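You operate a simulated robot arm through the tools that you are given. There is no shell and no other tool. Be economical: measure what you need, move in short steps, check, and stop when the job is done.

You are at the controls of a simulated robot arm. One attempt, no reset.

TASK
Wipe up the toast crumbs under the yellow cup with the sponge.
Fine: stand the cup aside on the counter in the corner, wipe, keep the sponge off plugs and sockets if it is wet, then put sponge and cup back where they were. What is to be rubbed or washed off counts as gone when no trace of it is left.

It is judged by the outcome, as a careful person would: the job done as asked, and still so three seconds after it is handed in. It fails if anything else is knocked over, pushed out of place, dropped, spilled or broken.

THE ROBOT
A 6-joint arm with a two-finger parallel gripper, fixed in place. Base frame: the origin is at the foot of the arm, x ahead of it, y to its left, z up; the work surface is at about z = 0. Readings come in m, degrees, newtons and seconds.
With the tool pointing down near the work surface it reaches from about 0.14 to 0.58 m from the base axis. Its first joint turns from -66.0 to 66.0 degrees. Payload 2.1 kg.
The tool frame sits at the grasp point between the pads (the TCP): z along the fingers, y along the line on which they close. The tips reach 0.03 m beyond it. Largest opening 0.094 m; finger width 0.028, thickness 0.01; the body of the gripper, 0.05 by 0.096 m, starts 0.055 m behind the TCP.
Orientation is told as [roll, pitch, yaw] about the base's x, y, z axes, in that order, counted from this pose: with the fingers straight down and closing along the base's y, the tool's x points along the base's -x, its y along +y and its z along -z.

THE INTERFACE
- The arm moves only by the tool apply_moves. Its argument "deltas" is a list of rows, each an object (a shift or turn left out is 0, a gripper value left out holds the last) with "linear": the shift along the tool's x, y, z in units of 200 mm (1.0 is 200 mm), a list of three; "rot": the turn, a rotation vector about the tool's x, y, z in units of 60 degrees (1.0 is 60 degrees), a list of three. In form: [{"linear": [x, y, z], "rot": [rx, ry, rz]}, ...]. A call has 1 to 12 rows; each row is the pose to reach, as a shift and turn from the pose commanded when the call began, along the tool's axes at that moment. "claw" is the opening in per cent of the stroke, from 0 (shut) to 100 (fully open), set as the call begins (left out, the last holds). A call with a number of a shift or a turn outside -1 to 1 is refused whole. Each row takes 0.2 s and may step no farther than 0.05 m and 8.6 degrees from the row before; otherwise, or with a gripper value out of range, the whole call is refused. Where a pose cannot be reached the arm comes as near as it can. A force on the tool above 40 N (or 10 N above the force at the start of the call, whichever is more), or a blocked arm, ends the call early, and 0.2 s more pass. The fingers move at their own pace (about 0.072 m/s each) and stop on an object; they squeeze with about 32 N. The grip force told is the motor's: it shows also when the fingers shut on nothing. Time passes only in rows, and 0.2 s behind the last, so rows that repeat a pose let the fingers close. It gives the time, the measured TCP pose, the force on the tool (base axes), the opening and the grip force at its end, in the units of the frame above (readings bear some noise), with the torque about the TCP (base axes, N m) and any sound that the robot's microphone picked up.
- Cameras (640 x 400 px; columns grow to the right, rows downward): "scene" is fixed at [0.0639, -0.3941, 0.4682]; the picture's right is [0.61, -0.79, 0.00], its down [-0.58, -0.45, -0.68] and it looks along [0.53, 0.42, -0.74] (base axes); focal length 241 px, centre (320, 200). "wrist" rides on the gripper at [0.076, 0.014, -0.102] in the tool frame; the picture's right is [-0.18, 0.98, 0.00], its down [-0.75, -0.14, -0.64] and it looks along [-0.63, -0.12, 0.77] (tool axes); focal length 243 px, centre (320, 200).
- get_image(camera): a new picture of that camera. The clock stands still meanwhile.
- pixel_to_xyz(camera, pixels): for up to 12 pixels [column, row] of the newest picture of that camera ("zoom" is the newest enlarged one), the place [x, y, z] in the base frame of the surface seen there, good to about 0.003 m. The clock stands still meanwhile.
- inspect(camera, box): a new picture of the part [left, top, right, bottom] of that camera's present view, enlarged. The clock stands still meanwhile.
- close_job(): hands the job in; it is judged then, once.

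Go step by step. Measure first, check grasps and placings, and put right what went wrong. The budget is 80 turns and 54 pictures, counting those below and the enlarged ones. Unless the task says otherwise, let go and move clear before handing in, and close with one line.

The tools are called as name(argument=value, ...) on one line, values as JSON. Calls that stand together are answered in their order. apply_moves: Moves the arm, as the interface text tells. Its arguments: {"type":"object","properties":{"deltas":{"type":"array","items":{"type":"object","properties":{"linear":{"type":"array","items":{"type":"number"}},"rot":{"type":"array","items":{"type":"number"}}}}},"claw":{"type":"number"}},"required":["deltas"]} The other tools are called the same way: get_image (camera) takes a picture; pixel_to_xyz (camera, pixels) gives the place of the surface under pixels of a picture; inspect (camera, box) takes an enlarged picture of a part of a camera's view; close_job () hands the job in.

At the start:

```text
t: 0.0
position: [0.2914, 0.0033, 0.2446]
tcp_rot: [0.0, 0.0, -0.1]
ft_force: [0.6, 0.4, -0.4]
torque: [0.0, 0.03, -0.04]
gripper_width: 0.0938
finger_force: 0.1
```

scene: 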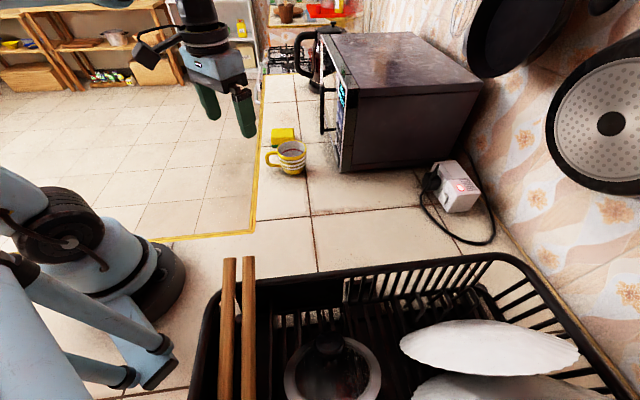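
wrist: 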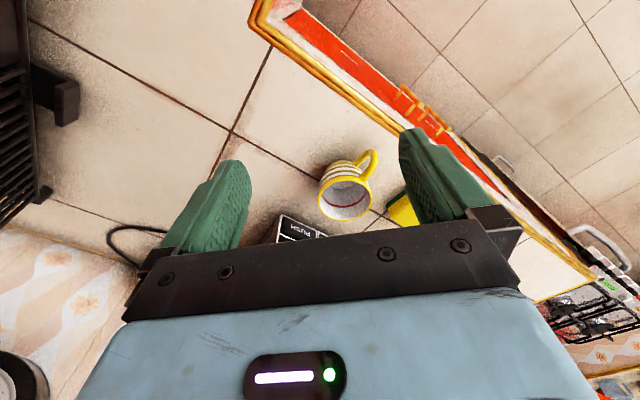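

The yellow cup is at scene (290,157), a yellow sponge behind it at (283,136), and a plug/socket box is at (458,187). I'll zoom in and measure.

inspect(camera="scene", box=[240, 90, 400, 190])

pixel_to_xyz(camera="scene", pixels=[[292, 145], [292, 172], [270, 156], [306, 157], [273, 130], [293, 129], [294, 140], [274, 146], [340, 172], [340, 110], [250, 200], [450, 187]])

inspect(camera="wrist", box=[240, 120, 460, 260])

```text
4.00 times, centred on (320, 140) of scene
```

zoom: 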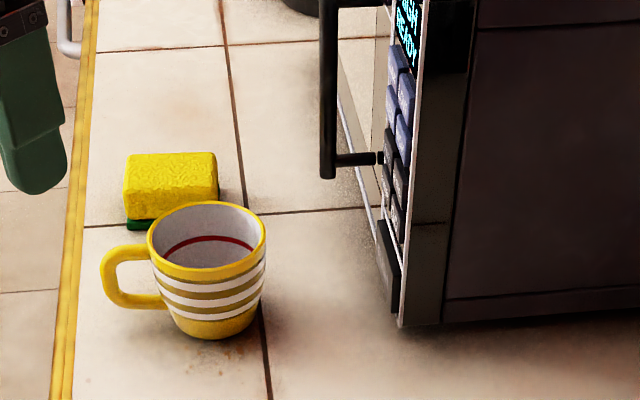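

```text
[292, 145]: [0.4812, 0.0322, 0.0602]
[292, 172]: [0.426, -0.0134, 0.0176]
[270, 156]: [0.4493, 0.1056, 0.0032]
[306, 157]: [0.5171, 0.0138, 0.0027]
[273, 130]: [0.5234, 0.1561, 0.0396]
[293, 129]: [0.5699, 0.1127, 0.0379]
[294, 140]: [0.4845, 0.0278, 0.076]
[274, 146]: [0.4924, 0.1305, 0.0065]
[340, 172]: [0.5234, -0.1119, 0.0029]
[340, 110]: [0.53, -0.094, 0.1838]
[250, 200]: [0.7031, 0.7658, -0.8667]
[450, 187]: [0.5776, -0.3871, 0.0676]
```

```text
2.86 times, centred on (350, 190) of wrist
```

zoom: 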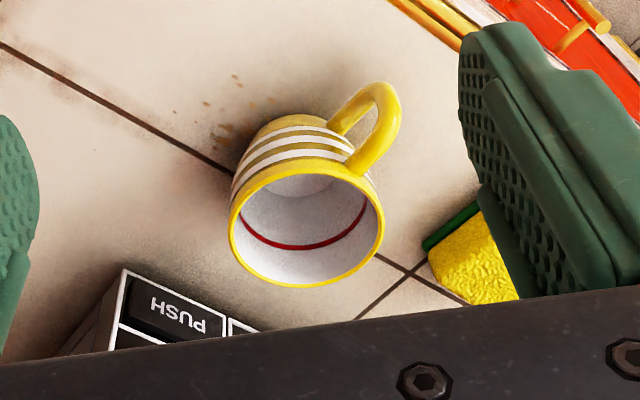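

The zoom shows crumbs at the near side of the cup base (wrist zoom (240,110)). Measuring cup rim, handle, sponge and crumbs in it.

pixel_to_xyz(camera="zoom", pixels=[[234, 220], [381, 215], [305, 283], [300, 163], [390, 110], [365, 160], [235, 76], [206, 103], [275, 98], [222, 130], [300, 250], [450, 250]])

inspect(camera="scene", box=[260, 120, 324, 190])

```text
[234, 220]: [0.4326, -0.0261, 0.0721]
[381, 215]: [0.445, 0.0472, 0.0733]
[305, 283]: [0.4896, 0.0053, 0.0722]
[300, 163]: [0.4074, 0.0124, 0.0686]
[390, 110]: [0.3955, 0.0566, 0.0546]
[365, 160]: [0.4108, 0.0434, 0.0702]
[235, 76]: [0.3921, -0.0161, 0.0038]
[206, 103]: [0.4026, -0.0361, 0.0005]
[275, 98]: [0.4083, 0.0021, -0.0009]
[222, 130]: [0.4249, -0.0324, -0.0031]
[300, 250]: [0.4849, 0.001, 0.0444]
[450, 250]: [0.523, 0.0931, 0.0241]
```

```text
5.71 times, centred on (292, 155) of scene
```

zoom: 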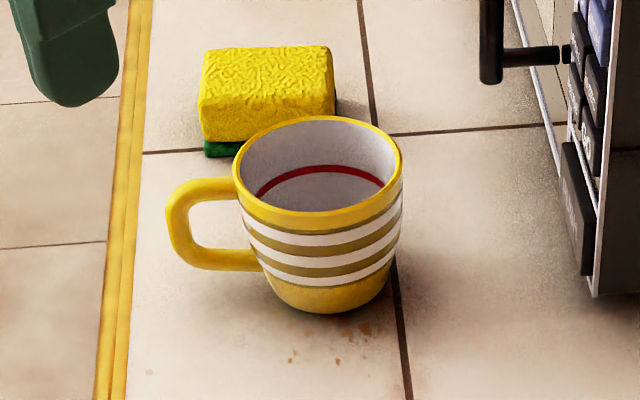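

pixel_to_xyz(camera="zoom", pixels=[[237, 160], [402, 165], [320, 118], [320, 210], [175, 200], [205, 60], [328, 52], [333, 100], [203, 130], [292, 360], [120, 300], [590, 290]])

pixel_to_xyz(camera="scene", pixels=[[253, 232], [262, 150], [325, 270], [230, 260], [247, 260], [425, 185], [436, 225], [470, 245], [400, 266], [320, 130], [322, 78], [345, 255]])

```text
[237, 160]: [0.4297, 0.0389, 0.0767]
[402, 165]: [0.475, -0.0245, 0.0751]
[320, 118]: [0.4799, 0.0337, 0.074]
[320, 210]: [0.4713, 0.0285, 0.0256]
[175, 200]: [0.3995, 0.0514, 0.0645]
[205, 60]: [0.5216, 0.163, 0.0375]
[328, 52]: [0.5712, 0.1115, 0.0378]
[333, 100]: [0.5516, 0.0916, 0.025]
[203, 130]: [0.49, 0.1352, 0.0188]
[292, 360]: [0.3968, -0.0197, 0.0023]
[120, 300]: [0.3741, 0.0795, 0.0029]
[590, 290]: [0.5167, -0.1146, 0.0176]
```

```text
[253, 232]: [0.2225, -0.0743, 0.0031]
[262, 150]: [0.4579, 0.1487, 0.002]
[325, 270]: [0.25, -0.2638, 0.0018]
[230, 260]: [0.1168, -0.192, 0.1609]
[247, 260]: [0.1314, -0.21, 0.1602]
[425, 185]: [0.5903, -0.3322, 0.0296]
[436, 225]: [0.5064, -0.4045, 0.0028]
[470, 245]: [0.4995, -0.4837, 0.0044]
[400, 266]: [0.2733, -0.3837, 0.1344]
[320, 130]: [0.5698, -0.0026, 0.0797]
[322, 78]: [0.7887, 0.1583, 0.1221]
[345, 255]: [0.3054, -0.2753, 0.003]
```

The cup's rim centre is near (0.449, 0.009), about 0.08 across and 0.075 high, with its handle pointing toward about 138°. The sponge is near (0.53, 0.123) and its short axis is about 45°. I'll move above the cup with the fingers closing at right angles to the handle.

apply_moves(deltas=[{"linear": [-0.131, 0.005, 0.054], "rot": [0, 0, 0.1167]}, {"linear": [-0.262, 0.0095, 0.108], "rot": [0, 0, 0.2333]}, {"linear": [-0.394, 0.014, 0.162], "rot": [0, 0, 0.35]}, {"linear": [-0.525, 0.019, 0.215], "rot": [0, 0, 0.4667]}, {"linear": [-0.657, 0.024, 0.27], "rot": [0, 0, 0.5833]}, {"linear": [-0.788, 0.0285, 0.323], "rot": [0, 0, 0.7]}, {"linear": [-0.788, 0.0285, 0.323], "rot": [0, 0, 0.7]}], claw=100)

get_image(camera="wrist")

get_image(camera="scene")

```text
t: 1.6
position: [0.4482, 0.0083, 0.1786]
tcp_rot: [0.0, 0.1, -42.2]
ft_force: [-0.1, -0.8, -1.0]
torque: [0.05, 0.01, 0.01]
gripper_width: 0.094
finger_force: 0.1
```

```text
48 pictures are left
```

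wrist: 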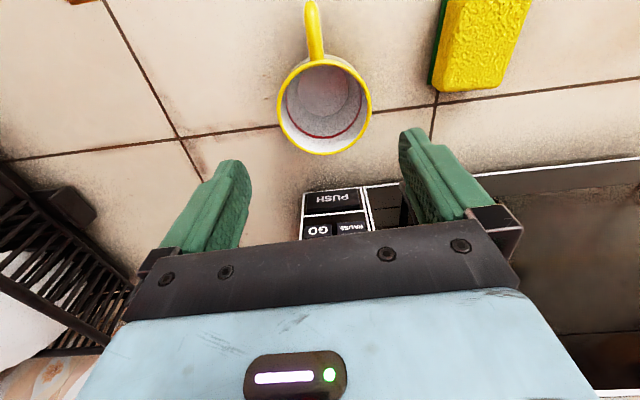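

```text
47 pictures are left
```

scene: 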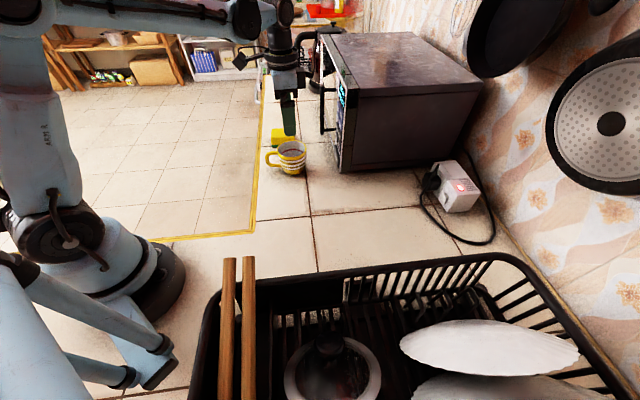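

The rim is centred near wrist (324,104) and the TCP projects close to that. I'll measure the rim and the sponge precisely.

pixel_to_xyz(camera="wrist", pixels=[[279, 103], [370, 103], [324, 152], [324, 58], [313, 8], [288, 73], [361, 73], [288, 135], [361, 135], [445, 85], [500, 82], [520, 15]])

```text
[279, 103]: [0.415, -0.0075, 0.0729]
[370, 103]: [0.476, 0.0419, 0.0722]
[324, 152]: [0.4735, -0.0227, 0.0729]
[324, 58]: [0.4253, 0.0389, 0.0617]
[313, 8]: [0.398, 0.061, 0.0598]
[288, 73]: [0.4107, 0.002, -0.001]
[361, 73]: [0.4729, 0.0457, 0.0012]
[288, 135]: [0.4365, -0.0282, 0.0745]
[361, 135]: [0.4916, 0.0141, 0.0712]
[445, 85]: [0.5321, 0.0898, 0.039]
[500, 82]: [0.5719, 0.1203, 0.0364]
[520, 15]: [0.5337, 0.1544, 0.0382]
```

The rim centre comes out at (0.4496, 0.0094) with diameter 0.078, so I need only a 2 mm shift. I'll descend until the tips are just above the rim and check.

apply_moves(deltas=[{"linear": [0, 0.009, 0.165]}, {"linear": [0, 0.009, 0.33]}, {"linear": [0, 0.009, 0.33]}])

get_image(camera="wrist")

```text
t: 2.4
position: [0.4511, 0.0082, 0.1112]
tcp_rot: [0.0, 0.0, -42.1]
ft_force: [0.8, -0.2, -0.5]
torque: [-0.01, 0.01, -0.02]
gripper_width: 0.094
finger_force: 0.0
```

```text
46 pictures are left
```

wrist: 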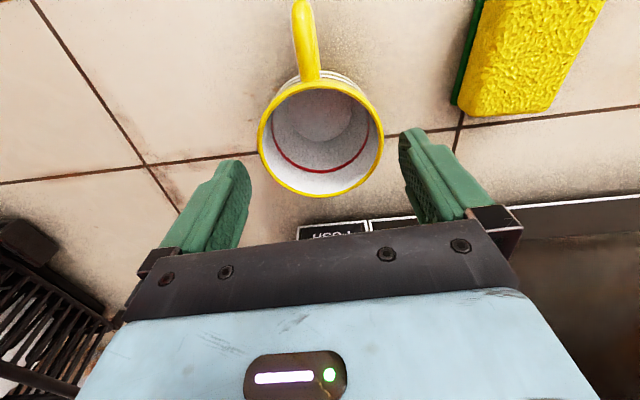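

The cup is centred between the fingers (rim columns 259–383, tips 245/403). I'll lower to grasp height and close.

apply_moves(deltas=[{"linear": [0, 0, 0.1]}, {"linear": [0, 0, 0.2]}, {"linear": [0, 0, 0.28]}, {"linear": [0, 0, 0.28]}])

apply_moves(deltas=[{"linear": [0, 0, 0]}, {"linear": [0, 0, 0]}, {"linear": [0, 0, 0]}, {"linear": [0, 0, 0]}], claw=0)

get_image(camera="scene")

```text
t: 3.4
position: [0.4512, 0.008, 0.0551]
tcp_rot: [0.0, 0.0, -42.0]
ft_force: [0.0, 0.1, -0.5]
torque: [-0.02, -0.02, 0.0]
gripper_width: 0.094
finger_force: 0.1
```

```text
t: 4.4
position: [0.4503, 0.0088, 0.0572]
tcp_rot: [0.0, 0.0, -42.1]
ft_force: [0.3, 0.2, 0.5]
torque: [-0.01, 0.0, 0.0]
gripper_width: 0.0844
finger_force: 31.8
```

```text
45 pictures are left
```

scene: 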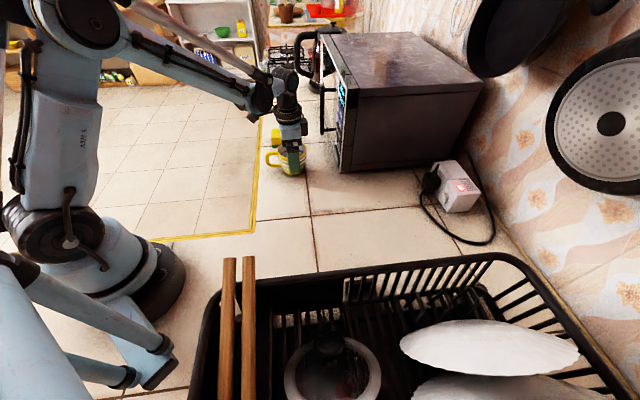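

The grip holds at 0.084 m width. I'll lift straight up and check that the cup comes along level.

apply_moves(deltas=[{"linear": [0, 0, -0.1]}, {"linear": [0, 0, -0.2]}, {"linear": [0, 0, -0.3]}, {"linear": [0, 0, -0.3]}])

inspect(camera="scene", box=[240, 90, 400, 190])

pixel_to_xyz(camera="scene", pixels=[[340, 282], [280, 285], [400, 270], [310, 250], [340, 230], [320, 220], [380, 230], [422, 215]])

```text
t: 5.4
position: [0.4475, 0.0077, 0.1182]
tcp_rot: [0.0, -0.1, -42.0]
ft_force: [-0.2, -0.4, -1.9]
torque: [0.03, -0.02, 0.0]
gripper_width: 0.0844
finger_force: 31.8
```

```text
4.00 times, centred on (320, 140) of scene
```

zoom: 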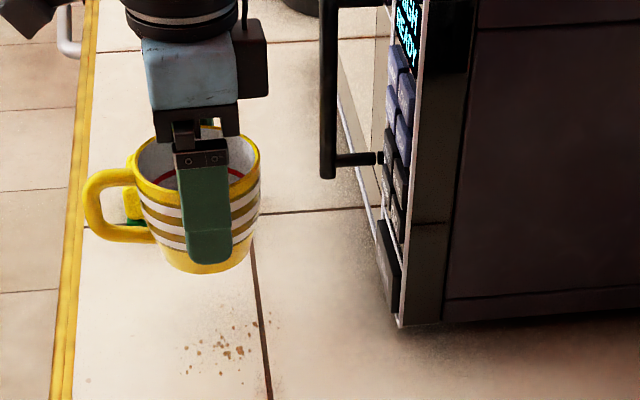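

```text
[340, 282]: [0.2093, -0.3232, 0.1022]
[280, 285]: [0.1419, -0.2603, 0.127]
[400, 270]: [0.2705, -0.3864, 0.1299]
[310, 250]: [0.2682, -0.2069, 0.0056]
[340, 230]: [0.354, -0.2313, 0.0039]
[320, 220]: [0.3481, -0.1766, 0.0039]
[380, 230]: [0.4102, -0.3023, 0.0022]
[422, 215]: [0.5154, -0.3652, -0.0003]
```

The cup hangs level and the crumbs show at zoom (190–280, 320–375). The counter is clear at (0.39, -0.19), so I'll carry the cup there.

apply_moves(deltas=[{"linear": [-0.074, -0.157, 0]}, {"linear": [-0.148, -0.313, 0]}, {"linear": [-0.222, -0.47, 0]}, {"linear": [-0.296, -0.626, 0]}, {"linear": [-0.37, -0.783, 0]}, {"linear": [-0.444, -0.939, 0]}, {"linear": [-0.444, -0.939, 0]}, {"linear": [-0.444, -0.939, 0.1]}, {"linear": [-0.444, -0.939, 0.2]}, {"linear": [-0.444, -0.939, 0.27]}, {"linear": [-0.444, -0.939, 0.27]}])

inspect(camera="scene", box=[240, 130, 400, 260])

```text
t: 7.8
position: [0.3899, -0.19, 0.0653]
tcp_rot: [0.0, 0.0, -41.9]
ft_force: [0.0, 0.4, -1.5]
torque: [-0.01, 0.01, 0.01]
gripper_width: 0.0844
finger_force: 31.9
```

```text
3.08 times, centred on (320, 195) of scene
```

zoom: 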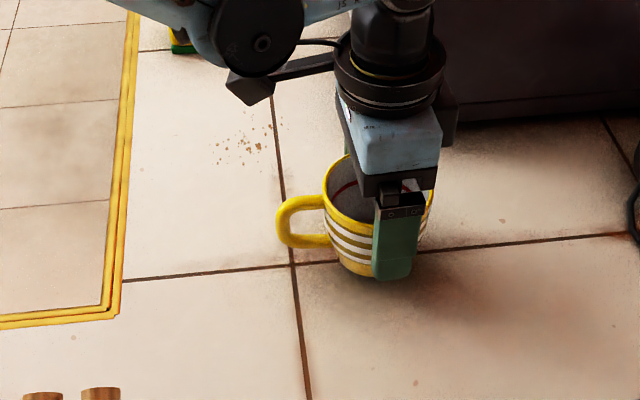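

The cup is about 8–9 mm above the counter. I'll lower it in small steps until I read contact.

apply_moves(deltas=[{"linear": [0, 0, 0.02]}, {"linear": [0, 0, 0.035]}, {"linear": [0, 0, 0.035]}])

apply_moves(deltas=[{"linear": [0, 0, 0.005]}, {"linear": [0, 0, 0.005]}])

```text
t: 8.6
position: [0.389, -0.1906, 0.0572]
tcp_rot: [0.0, 0.0, -42.0]
ft_force: [0.4, 0.3, -2.3]
torque: [0.03, -0.04, 0.0]
gripper_width: 0.0843
finger_force: 31.6
```

```text
t: 9.2
position: [0.3891, -0.1906, 0.0569]
tcp_rot: [0.0, -0.1, -42.1]
ft_force: [2.9, -1.1, 9.0]
torque: [-0.02, 0.13, 0.01]
gripper_width: 0.0844
finger_force: 31.7
```

Contact reads 9 N up at z≈0.057, so the cup is standing. I'll release and rise straight up.

apply_moves(deltas=[{"linear": [0, 0, -0.003]}, {"linear": [0, 0, -0.003]}, {"linear": [0, 0, -0.003]}], claw=100)

apply_moves(deltas=[{"linear": [0, 0, -0.15]}, {"linear": [0, 0, -0.35]}, {"linear": [0, 0, -0.6]}, {"linear": [0, 0, -0.6]}])

get_image(camera="scene")

```text
t: 10.0
position: [0.388, -0.1903, 0.057]
tcp_rot: [0.0, 0.0, -41.9]
ft_force: [0.3, 0.2, 0.5]
torque: [0.01, 0.02, 0.0]
gripper_width: 0.0938
finger_force: 0.1
```

```text
t: 11.0
position: [0.3888, -0.1879, 0.1794]
tcp_rot: [0.0, 0.0, -42.0]
ft_force: [0.1, -0.1, 0.6]
torque: [0.0, -0.03, 0.02]
gripper_width: 0.0938
finger_force: 0.1
```

```text
42 pictures are left
```

scene: 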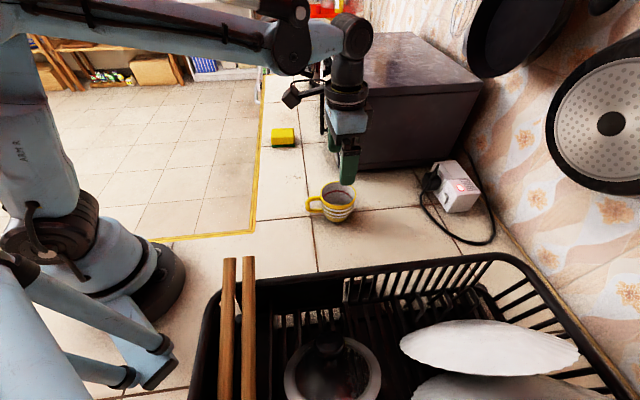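

The cup stands at scene (337,205). I'll measure the sponge and the crumbs.

inspect(camera="scene", box=[256, 120, 320, 190])

```text
5.71 times, centred on (288, 155) of scene
```

zoom: 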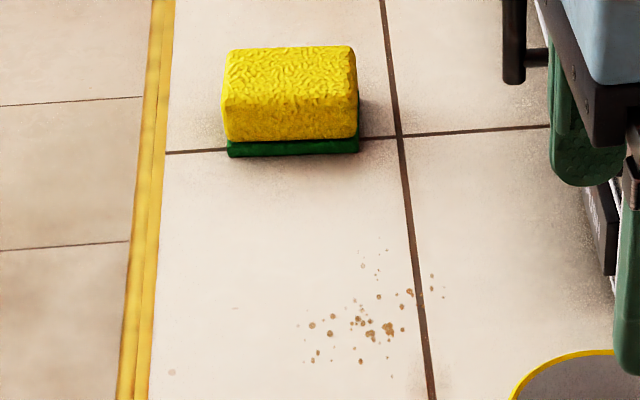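

pixel_to_xyz(camera="zoom", pixels=[[230, 53], [350, 48], [357, 92], [224, 100], [230, 157], [358, 152], [362, 262], [312, 325], [314, 360], [388, 328], [444, 296], [392, 375]])

```text
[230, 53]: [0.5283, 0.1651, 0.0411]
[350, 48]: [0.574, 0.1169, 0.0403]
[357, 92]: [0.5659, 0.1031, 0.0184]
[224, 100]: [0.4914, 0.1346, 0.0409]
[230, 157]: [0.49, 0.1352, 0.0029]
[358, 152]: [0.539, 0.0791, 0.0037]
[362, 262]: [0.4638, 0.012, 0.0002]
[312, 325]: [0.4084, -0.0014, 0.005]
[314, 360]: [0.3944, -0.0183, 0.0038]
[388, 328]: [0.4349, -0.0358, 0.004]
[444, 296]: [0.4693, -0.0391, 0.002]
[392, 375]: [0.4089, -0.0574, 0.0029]
```

The sponge centre is (0.533, 0.124), about 0.074 by 0.05, with its top at 0.041 and its short axis about 42°. The crumbs span x 0.39–0.47, y -0.06–0.015. I'll go above the sponge, keeping clear of the microwave.

apply_moves(deltas=[{"linear": [0.105, 0.161, 0]}, {"linear": [0.21, 0.322, 0]}, {"linear": [0.314, 0.484, 0]}, {"linear": [0.419, 0.645, 0]}, {"linear": [0.524, 0.806, 0]}, {"linear": [0.524, 0.806, 0]}])

apply_moves(deltas=[{"linear": [0, 0.2, 0.05], "rot": [0, 0, 0.03]}, {"linear": [0, 0.4, 0.1], "rot": [0, 0, 0.05]}, {"linear": [0, 0.6, 0.2], "rot": [0, 0, 0.07]}, {"linear": [-0.005, 0.8, 0.3], "rot": [0, 0, 0.09]}, {"linear": [-0.005, 0.839, 0.4], "rot": [0, 0, 0.09]}, {"linear": [-0.005, 0.839, 0.4], "rot": [0, 0, 0.09]}])

get_image(camera="wrist")

get_image(camera="scene")

```text
t: 12.4
position: [0.4195, -0.0004, 0.1758]
tcp_rot: [0.0, 0.0, -42.0]
ft_force: [-0.1, 0.1, 0.1]
torque: [-0.02, -0.02, -0.02]
gripper_width: 0.094
finger_force: 0.0
```

```text
t: 13.8
position: [0.5308, 0.1246, 0.0984]
tcp_rot: [0.0, -0.1, -47.4]
ft_force: [0.5, 0.0, -0.3]
torque: [-0.02, 0.03, 0.01]
gripper_width: 0.0943
finger_force: 0.1
```

```text
40 pictures are left
```

wrist: 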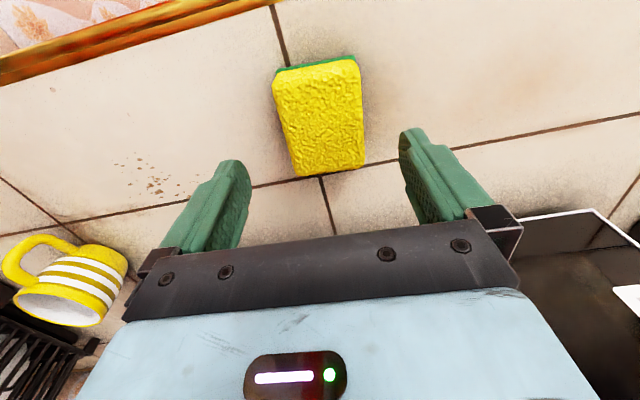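

```text
39 pictures are left
```

scene: 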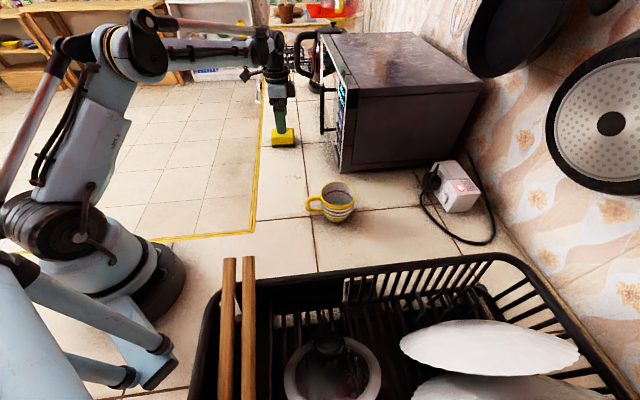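

The sponge sits between the fingers (wrist (275–364, 58–178)). I'll measure its top corners to check centring and yaw.

pixel_to_xyz(camera="wrist", pixels=[[278, 78], [354, 62], [361, 163], [298, 173], [287, 125], [358, 112]])

```text
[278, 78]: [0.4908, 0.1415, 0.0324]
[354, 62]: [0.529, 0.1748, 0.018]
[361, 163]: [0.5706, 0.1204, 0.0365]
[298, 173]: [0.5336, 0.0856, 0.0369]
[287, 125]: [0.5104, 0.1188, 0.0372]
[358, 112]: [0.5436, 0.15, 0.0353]
```

The sponge centre is ≈(0.532, 0.1275) at about -50° yaw. After a small correction I'll descend to z≈0.05 and grip its upper half.

apply_moves(deltas=[{"linear": [0.008, 0.013, 0.08], "rot": [0, 0, 0.04]}, {"linear": [0.008, 0.013, 0.16], "rot": [0, 0, 0.04]}, {"linear": [0.008, 0.013, 0.24], "rot": [0, 0, 0.04]}, {"linear": [0.008, 0.013, 0.24], "rot": [0, 0, 0.04]}])

apply_moves(deltas=[{}, {}, {}, {}, {}], claw=0)

get_image(camera="wrist")

```text
t: 14.8
position: [0.5313, 0.1265, 0.0492]
tcp_rot: [0.1, 0.1, -49.9]
ft_force: [-0.4, -0.2, 0.6]
torque: [-0.04, 0.0, -0.04]
gripper_width: 0.094
finger_force: 0.1
```

```text
t: 16.0
position: [0.5316, 0.1284, 0.0492]
tcp_rot: [0.0, 0.0, -49.8]
ft_force: [-0.1, 0.7, 1.0]
torque: [-0.01, -0.02, 0.03]
gripper_width: 0.0567
finger_force: 31.6
```

```text
38 pictures are left
```

wrist: 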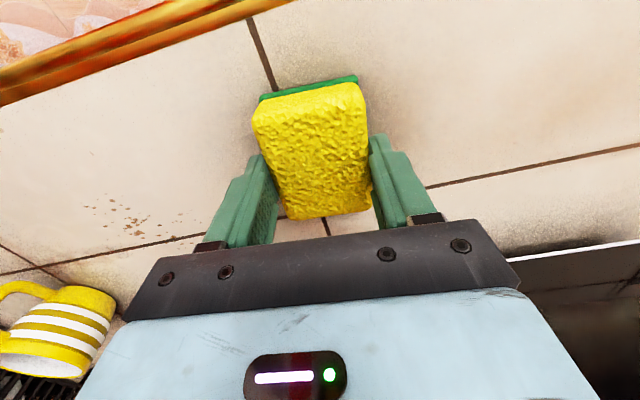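

The sponge is gripped (0.057 m). I'll lift it 3 cm, carry it to the far end of the first wiping lane and lower it to just above contact.

apply_moves(deltas=[{"linear": [0, 0, -0.08]}, {"linear": [0, 0, -0.15]}, {"linear": [-0.1, -0.14, -0.15]}, {"linear": [-0.2, -0.28, -0.15]}, {"linear": [-0.3, -0.42, -0.15]}, {"linear": [-0.383, -0.56, -0.15]}, {"linear": [-0.383, -0.56, -0.15]}, {"linear": [-0.383, -0.56, -0.07]}, {"linear": [-0.383, -0.56, -0.01]}, {"linear": [-0.383, -0.56, -0.01]}])

inspect(camera="scene", box=[240, 110, 400, 240])

```text
t: 18.2
position: [0.4951, -0.004, 0.05]
tcp_rot: [0.1, 0.0, -49.9]
ft_force: [0.5, -0.2, -0.2]
torque: [0.01, 0.0, 0.0]
gripper_width: 0.0569
finger_force: 31.3
```

```text
3.08 times, centred on (320, 175) of scene
```

zoom: 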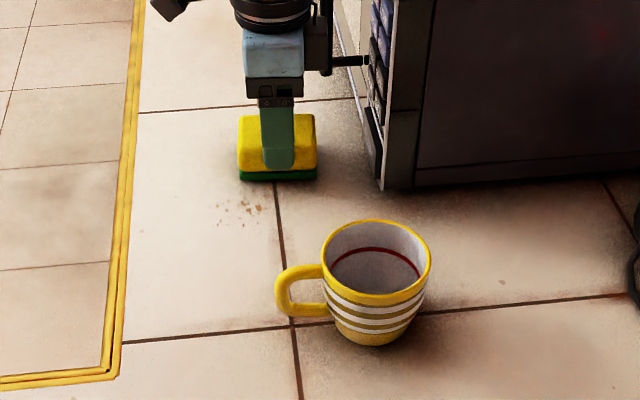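

The sponge hovers just past the crumbs. I'll press it down slightly to find contact.

apply_moves(deltas=[{"linear": [0, 0, 0.01]}, {"linear": [0, 0, 0.015]}, {"linear": [0, 0, 0.015]}])

```text
t: 19.0
position: [0.4973, -0.0039, 0.0484]
tcp_rot: [-0.1, -0.1, -49.8]
ft_force: [-3.3, -1.0, 17.5]
torque: [-0.06, 0.11, 0.06]
gripper_width: 0.0567
finger_force: 32.7
```

Contact reads 17 N. I'll ease off a little and make the first pass along tool -y.

apply_moves(deltas=[{"linear": [0, 0, -0.003]}, {"linear": [0, -0.07, -0.003]}, {"linear": [0, -0.14, -0.003]}, {"linear": [0, -0.21, -0.003]}, {"linear": [0, -0.28, -0.003]}, {"linear": [0, -0.35, -0.003]}, {"linear": [0, -0.42, -0.003]}, {"linear": [0, -0.49, -0.003]}, {"linear": [0, -0.56, -0.003]}, {"linear": [0, -0.56, -0.003]}])

inspect(camera="scene", box=[240, 110, 400, 240])

```text
t: 21.2
position: [0.4115, -0.0782, 0.0484]
tcp_rot: [0.1, 0.0, -49.7]
ft_force: [7.9, 6.0, 20.0]
torque: [0.2, -0.26, 0.06]
gripper_width: 0.0565
finger_force: 32.2
```

```text
3.08 times, centred on (320, 175) of scene
```

zoom: 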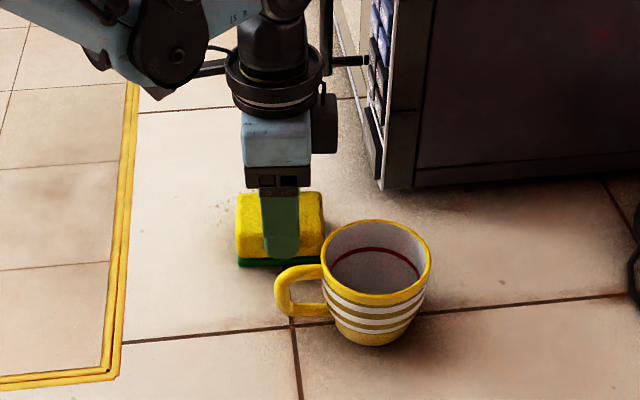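

The first lane looks wiped, with faint traces left at zoom (222,210). I'll shift one lane over and pass back.

apply_moves(deltas=[{"linear": [0.1, 0.0, 0]}, {"linear": [0.225, 0.0, 0]}, {"linear": [0.225, 0.07, 0]}, {"linear": [0.225, 0.14, 0]}, {"linear": [0.225, 0.21, 0]}, {"linear": [0.225, 0.28, 0]}, {"linear": [0.225, 0.35, 0]}, {"linear": [0.225, 0.42, 0]}, {"linear": [0.225, 0.49, 0]}, {"linear": [0.225, 0.56, 0]}])

inspect(camera="scene", box=[240, 110, 400, 240])

```text
t: 22.1
position: [0.3882, -0.037, 0.0485]
tcp_rot: [-0.9, 0.1, -49.9]
ft_force: [-2.2, -2.7, 11.0]
torque: [0.14, -0.15, 0.07]
gripper_width: 0.0566
finger_force: 31.9
stopped in row 4: the force on the tool passed its limit at 49 N (the readings are from after the stop); the commanded pose is now the measured one
```

```text
3.08 times, centred on (320, 175) of scene
```

zoom: 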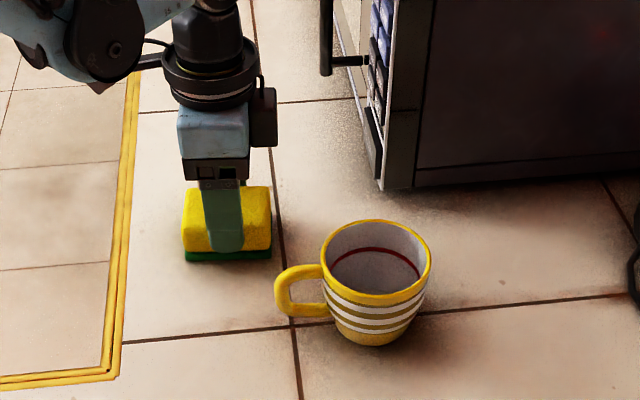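

The pass stopped on force because I was pressing too hard, and nothing was displaced. I'll ease up 1 mm and continue more slowly.

apply_moves(deltas=[{"linear": [0, 0, -0.004]}, {"linear": [0, 0.05, -0.004]}, {"linear": [0, 0.1, -0.004]}, {"linear": [0, 0.15, -0.004]}, {"linear": [0, 0.2, -0.004]}, {"linear": [0, 0.25, -0.004]}, {"linear": [0, 0.3, -0.004]}, {"linear": [0, 0.35, -0.004]}, {"linear": [0, 0.4, -0.004]}, {"linear": [0, 0.45, -0.004]}, {"linear": [0, 0.5, -0.004]}])

inspect(camera="scene", box=[240, 110, 400, 240])

```text
t: 24.4
position: [0.464, 0.0256, 0.0475]
tcp_rot: [-1.0, 0.1, -50.0]
ft_force: [-11.6, -11.0, 32.9]
torque: [-0.08, -0.1, -0.03]
gripper_width: 0.0568
finger_force: 32.0
```

```text
3.08 times, centred on (320, 175) of scene
```

zoom: 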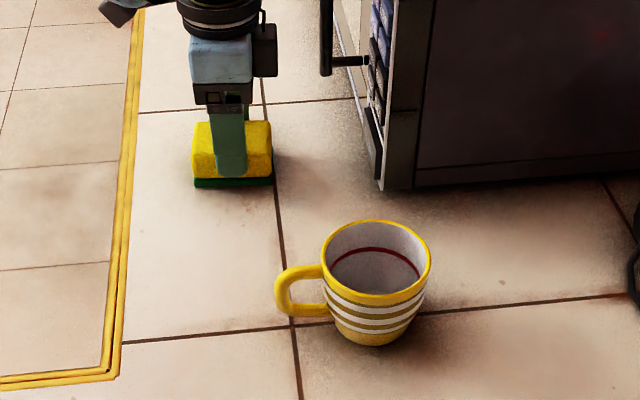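

The crumbs look gone. I'll lift the sponge and look closely.

apply_moves(deltas=[{"linear": [0, 0, -0.1]}, {"linear": [0, 0, -0.25]}, {"linear": [0, 0, -0.35]}, {"linear": [0, 0, -0.35]}])

inspect(camera="scene", box=[256, 130, 320, 200])

get_image(camera="wrist")

```text
t: 25.4
position: [0.4654, 0.0289, 0.1173]
tcp_rot: [-0.9, 0.1, -49.9]
ft_force: [-0.6, -1.3, -0.9]
torque: [0.0, 0.0, 0.01]
gripper_width: 0.0567
finger_force: 31.8
```

```text
5.71 times, centred on (288, 165) of scene
```

zoom: 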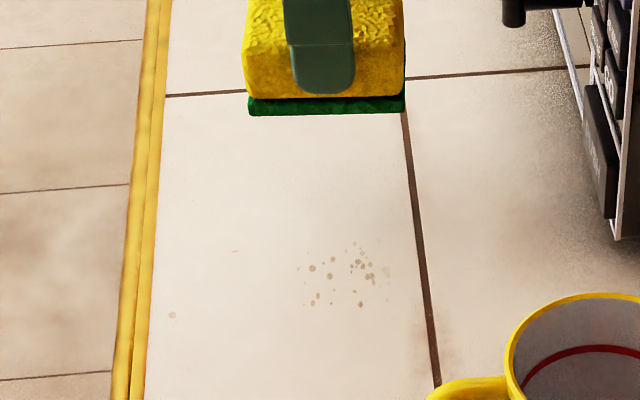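

```text
32 pictures are left
```

wrist: 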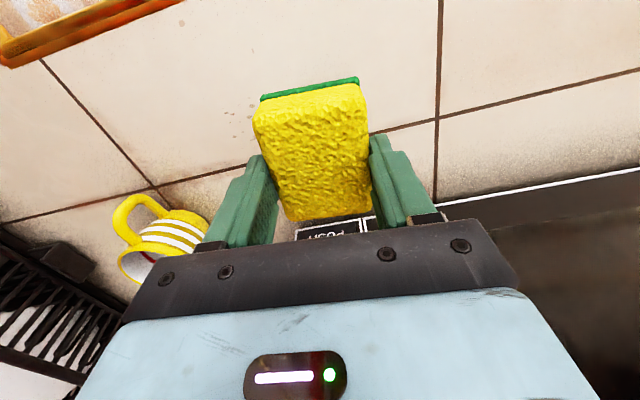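

Faded traces remain at zoom (300–390, 240–305), so that part needs more passes. I'll measure where they are.

pixel_to_xyz(camera="zoom", pixels=[[298, 268], [312, 303], [360, 305], [387, 270], [352, 243], [172, 315], [235, 251], [388, 300]])

```text
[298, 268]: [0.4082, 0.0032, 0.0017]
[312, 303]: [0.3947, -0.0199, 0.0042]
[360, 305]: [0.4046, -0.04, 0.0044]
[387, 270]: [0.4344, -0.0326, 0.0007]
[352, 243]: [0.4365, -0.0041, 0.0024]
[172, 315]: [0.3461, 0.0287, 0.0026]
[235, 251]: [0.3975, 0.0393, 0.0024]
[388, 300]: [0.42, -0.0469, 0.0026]
```

The remains fit in one lane centred at (0.415, -0.022). I'll level the tool, set the sponge down beside them and scrub with strokes along y.

apply_moves(deltas=[{"linear": [-0.033, -0.132, 0.1], "rot": [-0.0097, 0.0115, 0]}, {"linear": [-0.033, -0.132, 0.25], "rot": [-0.0097, 0.0115, 0]}, {"linear": [-0.033, -0.132, 0.32], "rot": [-0.0097, 0.0115, 0]}, {"linear": [-0.033, -0.132, 0.34], "rot": [-0.0097, 0.0115, 0]}, {"linear": [-0.033, -0.132, 0.34], "rot": [-0.0097, 0.0115, 0]}])

```text
t: 26.6
position: [0.449, 0.0061, 0.0502]
tcp_rot: [-0.3, 0.8, -49.8]
ft_force: [-0.5, -0.6, -0.6]
torque: [-0.01, -0.02, -0.02]
gripper_width: 0.0566
finger_force: 31.7
```

Hovering; I'll finish levelling (roll -0.3, pitch 0.8), touch down gently and scrub.

apply_moves(deltas=[{"linear": [0, 0, 0], "rot": [-0.005, -0.0125, 0]}, {"linear": [0, 0, 0.008], "rot": [-0.005, -0.0125, 0]}, {"linear": [0, 0, 0.008], "rot": [-0.005, -0.0125, 0]}, {"linear": [0, -0.05, 0.008], "rot": [-0.005, -0.0125, 0]}, {"linear": [0, -0.1, 0.008], "rot": [-0.005, -0.0125, 0]}, {"linear": [0, -0.15, 0.008], "rot": [-0.005, -0.0125, 0]}, {"linear": [0, -0.2, 0.008], "rot": [-0.005, -0.0125, 0]}, {"linear": [0, -0.25, 0.008], "rot": [-0.005, -0.0125, 0]}, {"linear": [0, -0.3, 0.008], "rot": [-0.005, -0.0125, 0]}, {"linear": [0, -0.35, 0.008], "rot": [-0.005, -0.0125, 0]}, {"linear": [0, -0.4, 0.008], "rot": [-0.005, -0.0125, 0]}, {"linear": [0, -0.45, 0.008], "rot": [-0.005, -0.0125, 0]}])

apply_moves(deltas=[{"linear": [0, 0.05, 0]}, {"linear": [0, 0.1, 0]}, {"linear": [0, 0.15, 0]}, {"linear": [0, 0.2, 0]}, {"linear": [0, 0.25, 0]}, {"linear": [0, 0.3, 0]}, {"linear": [0, 0.35, 0]}, {"linear": [0, 0.4, 0]}, {"linear": [0, 0.45, 0]}])

```text
t: 29.2
position: [0.3788, -0.053, 0.0485]
tcp_rot: [-0.1, 0.0, -50.0]
ft_force: [0.2, 0.4, 0.5]
torque: [-0.01, 0.01, 0.01]
gripper_width: 0.057
finger_force: 31.7
```

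```text
t: 31.2
position: [0.4501, 0.0066, 0.0486]
tcp_rot: [0.0, 0.1, -49.9]
ft_force: [1.5, -0.5, -0.3]
torque: [-0.01, -0.02, 0.03]
gripper_width: 0.0567
finger_force: 31.5
```

No contact force, so the sponge slid up a little in the grip. I'll lower until it presses.

apply_moves(deltas=[{"linear": [0, 0, 0.005]}, {"linear": [0, 0, 0.01]}, {"linear": [0, 0, 0.01]}])

```text
t: 32.1
position: [0.4501, 0.0062, 0.0484]
tcp_rot: [0.1, 0.1, -49.8]
ft_force: [-1.1, 0.0, 12.0]
torque: [-0.06, 0.05, -0.03]
gripper_width: 0.0568
finger_force: 32.4
stopped in row 3: the force on the tool passed its limit at 41 N (the readings are from after the stop); the commanded pose is now the measured one
```

Contact reads 12 N now. I'll stroke at this height.

apply_moves(deltas=[{"linear": [0, -0.05, 0]}, {"linear": [0, -0.1, 0]}, {"linear": [0, -0.15, 0]}, {"linear": [0, -0.2, 0]}, {"linear": [0, -0.25, 0]}, {"linear": [0, -0.3, 0]}, {"linear": [0, -0.35, 0]}, {"linear": [0, -0.4, 0]}, {"linear": [0, -0.45, 0]}])

apply_moves(deltas=[{"linear": [0, 0.05, 0]}, {"linear": [0, 0.1, 0]}, {"linear": [0, 0.15, 0]}, {"linear": [0, 0.2, 0]}, {"linear": [0, 0.25, 0]}, {"linear": [0, 0.3, 0]}, {"linear": [0, 0.35, 0]}, {"linear": [0, 0.4, 0]}, {"linear": [0, 0.45, 0]}])

```text
t: 33.2
position: [0.4202, -0.0194, 0.0476]
tcp_rot: [0.3, 0.1, -49.9]
ft_force: [-0.8, 1.1, 10.9]
torque: [-0.1, 0.16, -0.03]
gripper_width: 0.0569
finger_force: 32.7
stopped in row 5: the force on the tool passed its limit at 41 N (the readings are from after the stop); the commanded pose is now the measured one
```

```text
t: 35.2
position: [0.4876, 0.0399, 0.0476]
tcp_rot: [0.3, 0.1, -49.8]
ft_force: [-2.5, -2.3, 6.2]
torque: [-0.2, 0.2, 0.0]
gripper_width: 0.0569
finger_force: 32.2
```

A pass with decreasing pressure inward. Going back again from (0.488, 0.040), slowly rising by about 1 mm.

apply_moves(deltas=[{"linear": [0, -0.06, 0]}, {"linear": [0, -0.12, 0]}, {"linear": [0, -0.18, -0.001]}, {"linear": [0, -0.24, -0.001]}, {"linear": [0, -0.3, -0.001]}, {"linear": [0, -0.36, -0.002]}, {"linear": [0, -0.42, -0.002]}, {"linear": [0, -0.48, -0.002]}, {"linear": [0, -0.54, -0.003]}, {"linear": [0, -0.6, -0.003]}, {"linear": [0, -0.65, -0.003]}])

inspect(camera="scene", box=[256, 130, 320, 200])

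```text
t: 37.6
position: [0.3876, -0.0454, 0.0475]
tcp_rot: [0.2, 0.2, -49.8]
ft_force: [0.1, 0.2, -1.0]
torque: [0.0, 0.02, -0.01]
gripper_width: 0.0569
finger_force: 32.5
```

```text
5.71 times, centred on (288, 165) of scene
```

zoom: 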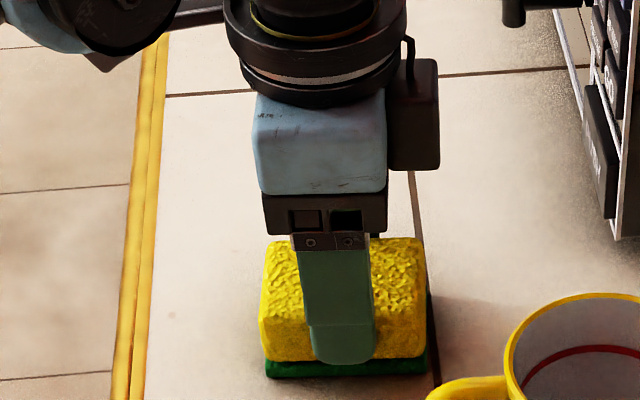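

I'll lift and move back to look at the spot.

apply_moves(deltas=[{"linear": [0, 0, -0.1]}, {"linear": [0, 0.15, -0.2]}, {"linear": [0, 0.3, -0.3]}, {"linear": [0, 0.45, -0.3]}, {"linear": [0, 0.5, -0.3]}])

inspect(camera="scene", box=[256, 130, 320, 200])

```text
t: 38.8
position: [0.4643, 0.0184, 0.1095]
tcp_rot: [0.2, 0.1, -49.8]
ft_force: [-0.4, -0.1, -1.0]
torque: [0.04, 0.02, 0.01]
gripper_width: 0.0567
finger_force: 31.8
```

```text
5.71 times, centred on (288, 165) of scene
```

zoom: 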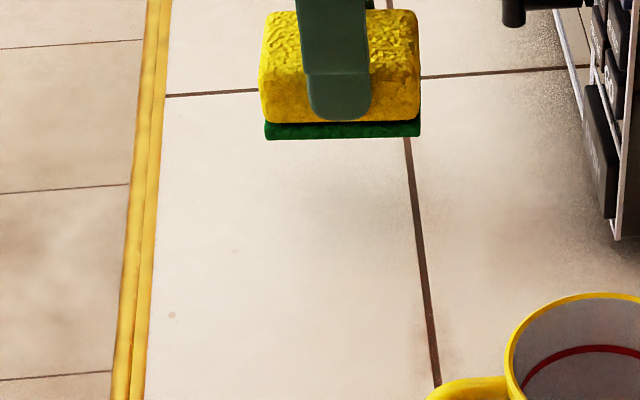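

The spot looks clean. I'll take a tighter zoom to check for faint traces.

inspect(camera="scene", box=[278, 155, 318, 185])

inspect(camera="wrist", box=[120, 20, 280, 180])

```text
13.33 times, centred on (298, 170) of scene
```

zoom: 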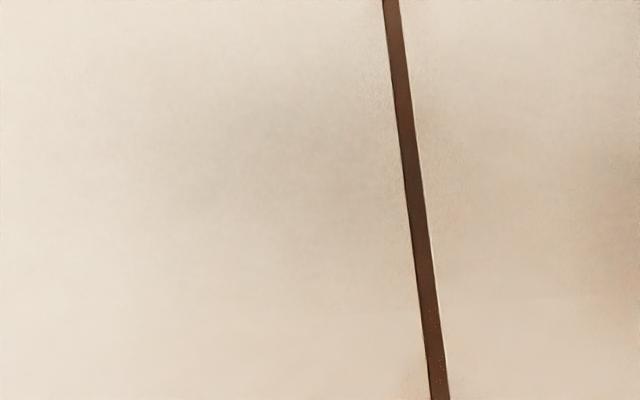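

```text
2.50 times, centred on (200, 100) of wrist
```

zoom: 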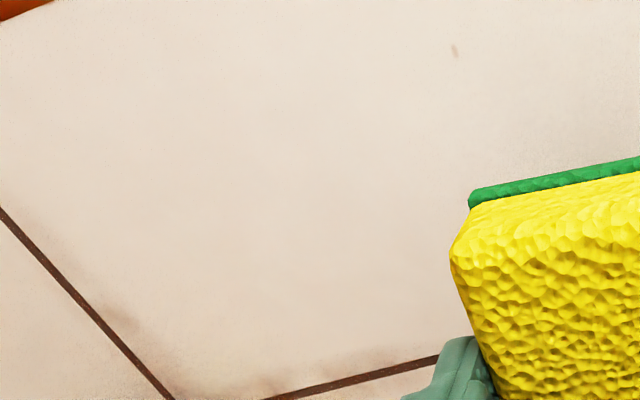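

The tile is clean, and the sponge sits in the grip as it did at the grasp. I'll return it to its place at (0.5316, 0.1284).

apply_moves(deltas=[{"linear": [0.05, 0.15, 0]}, {"linear": [0.1, 0.3, 0]}, {"linear": [0.15, 0.45, 0]}, {"linear": [0.204, 0.612, 0]}, {"linear": [0.204, 0.612, 0]}, {"linear": [0.204, 0.612, 0.15]}, {"linear": [0.204, 0.612, 0.27]}, {"linear": [0.204, 0.612, 0.28]}, {"linear": [0.204, 0.612, 0.28]}])

inspect(camera="scene", box=[256, 120, 320, 190])

```text
t: 40.8
position: [0.5319, 0.1294, 0.0544]
tcp_rot: [0.3, 0.2, -49.7]
ft_force: [0.3, -0.3, -0.4]
torque: [0.02, 0.01, 0.01]
gripper_width: 0.0566
finger_force: 31.5
```

```text
5.71 times, centred on (288, 155) of scene
```

zoom: 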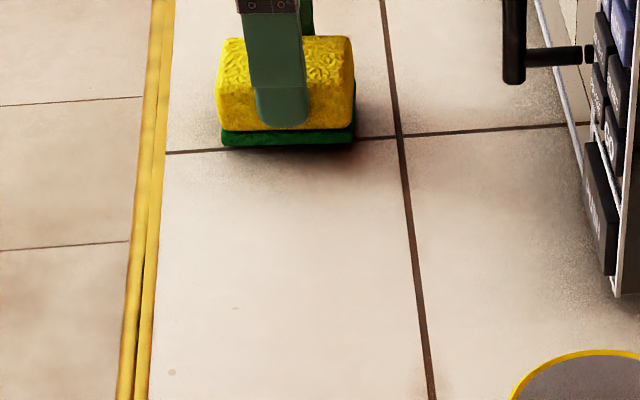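

The sponge is about 7 mm above the counter and ~3 mm left of its original outline. I'll correct that and lower.

apply_moves(deltas=[{"linear": [-0.015, 0, 0.015]}, {"linear": [-0.015, 0, 0.026]}, {"linear": [-0.015, 0, 0.03]}, {"linear": [-0.015, 0, 0.03]}])

apply_moves(deltas=[{"linear": [0, 0, 0.004]}, {"linear": [0, 0, 0.004]}])

```text
t: 41.8
position: [0.5344, 0.1279, 0.0472]
tcp_rot: [0.2, 0.0, -49.8]
ft_force: [0.5, -0.6, 3.1]
torque: [-0.08, 0.08, 0.0]
gripper_width: 0.057
finger_force: 32.2
```

```text
t: 42.4
position: [0.5345, 0.1292, 0.0482]
tcp_rot: [0.1, 0.2, -49.8]
ft_force: [-2.7, 0.2, 21.6]
torque: [-0.21, 0.24, 0.01]
gripper_width: 0.0567
finger_force: 32.1
```

Contact is firm, so I'll release and rise.

apply_moves(deltas=[{"linear": [0, 0, -0.004]}, {"linear": [0, 0, -0.004]}, {"linear": [0, 0, -0.004]}, {"linear": [0, 0, -0.004]}], claw=100)

apply_moves(deltas=[{"linear": [0, 0, -0.1]}, {"linear": [0, 0, -0.3]}, {"linear": [0, 0, -0.5]}, {"linear": [0, 0, -0.65]}, {"linear": [0, 0, -0.65]}])

inspect(camera="scene", box=[256, 120, 320, 190])

```text
t: 43.4
position: [0.5349, 0.1283, 0.0477]
tcp_rot: [0.2, 0.1, -49.9]
ft_force: [-0.1, 0.0, -0.9]
torque: [0.0, 0.01, 0.03]
gripper_width: 0.0937
finger_force: 0.1
```

```text
t: 44.6
position: [0.5344, 0.1273, 0.1789]
tcp_rot: [0.3, 0.1, -49.8]
ft_force: [0.1, -0.1, 0.6]
torque: [0.0, 0.0, 0.02]
gripper_width: 0.0939
finger_force: 0.1
```

```text
5.71 times, centred on (288, 155) of scene
```

zoom: 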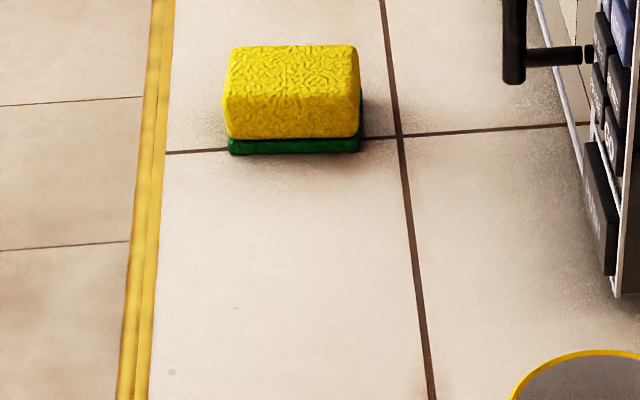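

The sponge is back within about 2 mm of its place. Next I'll fetch the cup, retracing the way with yaw back to -42°.

apply_moves(deltas=[{"linear": [-0.03, -0.212, 0], "rot": [0, 0, -0.033]}, {"linear": [-0.06, -0.424, 0], "rot": [0, 0, -0.065]}, {"linear": [-0.09, -0.636, 0], "rot": [0, 0, -0.1]}, {"linear": [-0.119, -0.848, 0], "rot": [0, 0, -0.13]}, {"linear": [-0.119, -0.848, 0], "rot": [0, 0, -0.13]}])

apply_moves(deltas=[{"linear": [-0.105, -0.162, 0]}, {"linear": [-0.21, -0.324, 0]}, {"linear": [-0.314, -0.487, 0]}, {"linear": [-0.419, -0.649, 0]}, {"linear": [-0.522, -0.811, 0.1]}, {"linear": [-0.522, -0.811, 0.3]}, {"linear": [-0.522, -0.811, 0.3]}])

get_image(camera="wrist")

```text
t: 45.8
position: [0.4197, -0.0001, 0.1759]
tcp_rot: [0.3, 0.1, -42.0]
ft_force: [-0.2, -0.8, -0.1]
torque: [-0.03, -0.02, 0.01]
gripper_width: 0.0941
finger_force: 0.0
```

```text
t: 47.4
position: [0.3896, -0.1904, 0.1129]
tcp_rot: [0.2, 0.1, -42.0]
ft_force: [0.1, 0.0, 0.1]
torque: [0.02, 0.0, -0.01]
gripper_width: 0.094
finger_force: 0.1
```

```text
25 pictures are left
```

wrist: 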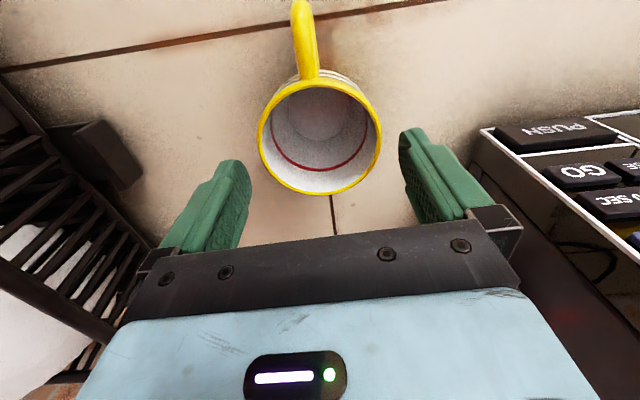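

The cup is centred as before (rim columns 258–382). I'll descend and grip.

apply_moves(deltas=[{"linear": [0, 0, 0.1]}, {"linear": [0, 0, 0.2]}, {"linear": [0, 0, 0.28]}, {"linear": [0, 0, 0.28]}])

apply_moves(deltas=[{}, {}, {}, {}], claw=0)

apply_moves(deltas=[{"linear": [0, 0, -0.1]}, {"linear": [0, 0, -0.2]}, {"linear": [0, 0, -0.3]}, {"linear": [0, 0, -0.3]}])

```text
t: 48.4
position: [0.3895, -0.1895, 0.0597]
tcp_rot: [0.3, 0.1, -41.9]
ft_force: [0.5, 0.2, 0.4]
torque: [0.04, -0.01, -0.01]
gripper_width: 0.0938
finger_force: 0.1
```

```text
t: 49.4
position: [0.3898, -0.1896, 0.0604]
tcp_rot: [0.3, 0.1, -41.9]
ft_force: [-0.7, -0.4, 1.0]
torque: [0.02, -0.01, -0.02]
gripper_width: 0.0841
finger_force: 32.3
```

```text
t: 50.4
position: [0.3896, -0.1906, 0.1199]
tcp_rot: [0.3, 0.1, -42.0]
ft_force: [0.0, -0.4, -1.4]
torque: [-0.01, -0.02, -0.01]
gripper_width: 0.0842
finger_force: 32.1
```

The cup is lifted. I'll carry it back by the exact reverse shift and stop just above the counter.

apply_moves(deltas=[{"linear": [0.074, 0.157, 0]}, {"linear": [0.148, 0.313, 0]}, {"linear": [0.222, 0.47, 0]}, {"linear": [0.296, 0.626, 0]}, {"linear": [0.37, 0.783, 0]}, {"linear": [0.444, 0.939, 0]}, {"linear": [0.444, 0.939, 0]}, {"linear": [0.444, 0.939, 0.1]}, {"linear": [0.444, 0.939, 0.2]}, {"linear": [0.444, 0.939, 0.275]}, {"linear": [0.444, 0.939, 0.275]}])

inspect(camera="scene", box=[260, 120, 324, 190])

```text
t: 52.8
position: [0.4479, 0.0102, 0.0637]
tcp_rot: [0.3, 0.1, -42.1]
ft_force: [-0.1, 0.2, -2.2]
torque: [0.02, 0.01, 0.02]
gripper_width: 0.0842
finger_force: 32.3
```

```text
5.71 times, centred on (292, 155) of scene
```

zoom: 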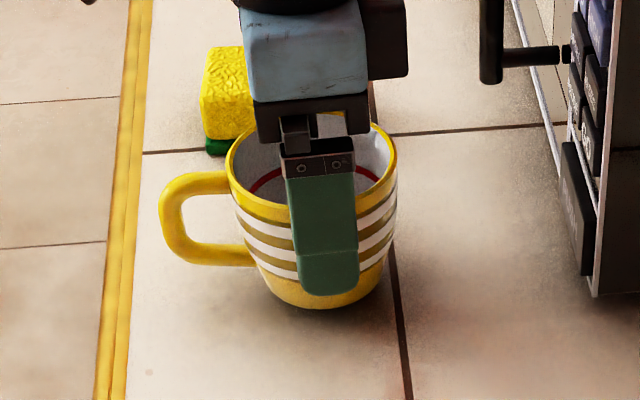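

The cup is ~4 mm up and ~3 mm left of its original outline (handle edge at 160 vs 167). I'll correct that and lower to contact.

apply_moves(deltas=[{"linear": [-0.014, 0, 0.008]}, {"linear": [-0.014, 0, 0.014]}, {"linear": [-0.014, 0, 0.014]}])

apply_moves(deltas=[{"linear": [0, 0, 0.005]}, {"linear": [0, 0, 0.005]}])

```text
t: 53.6
position: [0.4498, 0.0063, 0.0618]
tcp_rot: [0.2, 0.1, -42.0]
ft_force: [-0.2, -0.6, -1.5]
torque: [0.03, -0.03, 0.01]
gripper_width: 0.084
finger_force: 32.4
```

```text
t: 54.2
position: [0.4496, 0.0071, 0.0601]
tcp_rot: [0.3, 0.2, -42.0]
ft_force: [0.4, 0.2, -2.1]
torque: [-0.02, -0.02, -0.02]
gripper_width: 0.0844
finger_force: 31.8
```

Still hanging (-2 N), so I'll lower a bit more.

apply_moves(deltas=[{"linear": [0, 0, 0.004]}, {"linear": [0, 0, 0.004]}])

```text
t: 54.8
position: [0.4508, 0.006, 0.0601]
tcp_rot: [0.3, 0.2, -42.1]
ft_force: [0.1, -0.3, -1.2]
torque: [-0.02, -0.02, -0.01]
gripper_width: 0.0843
finger_force: 32.3
```

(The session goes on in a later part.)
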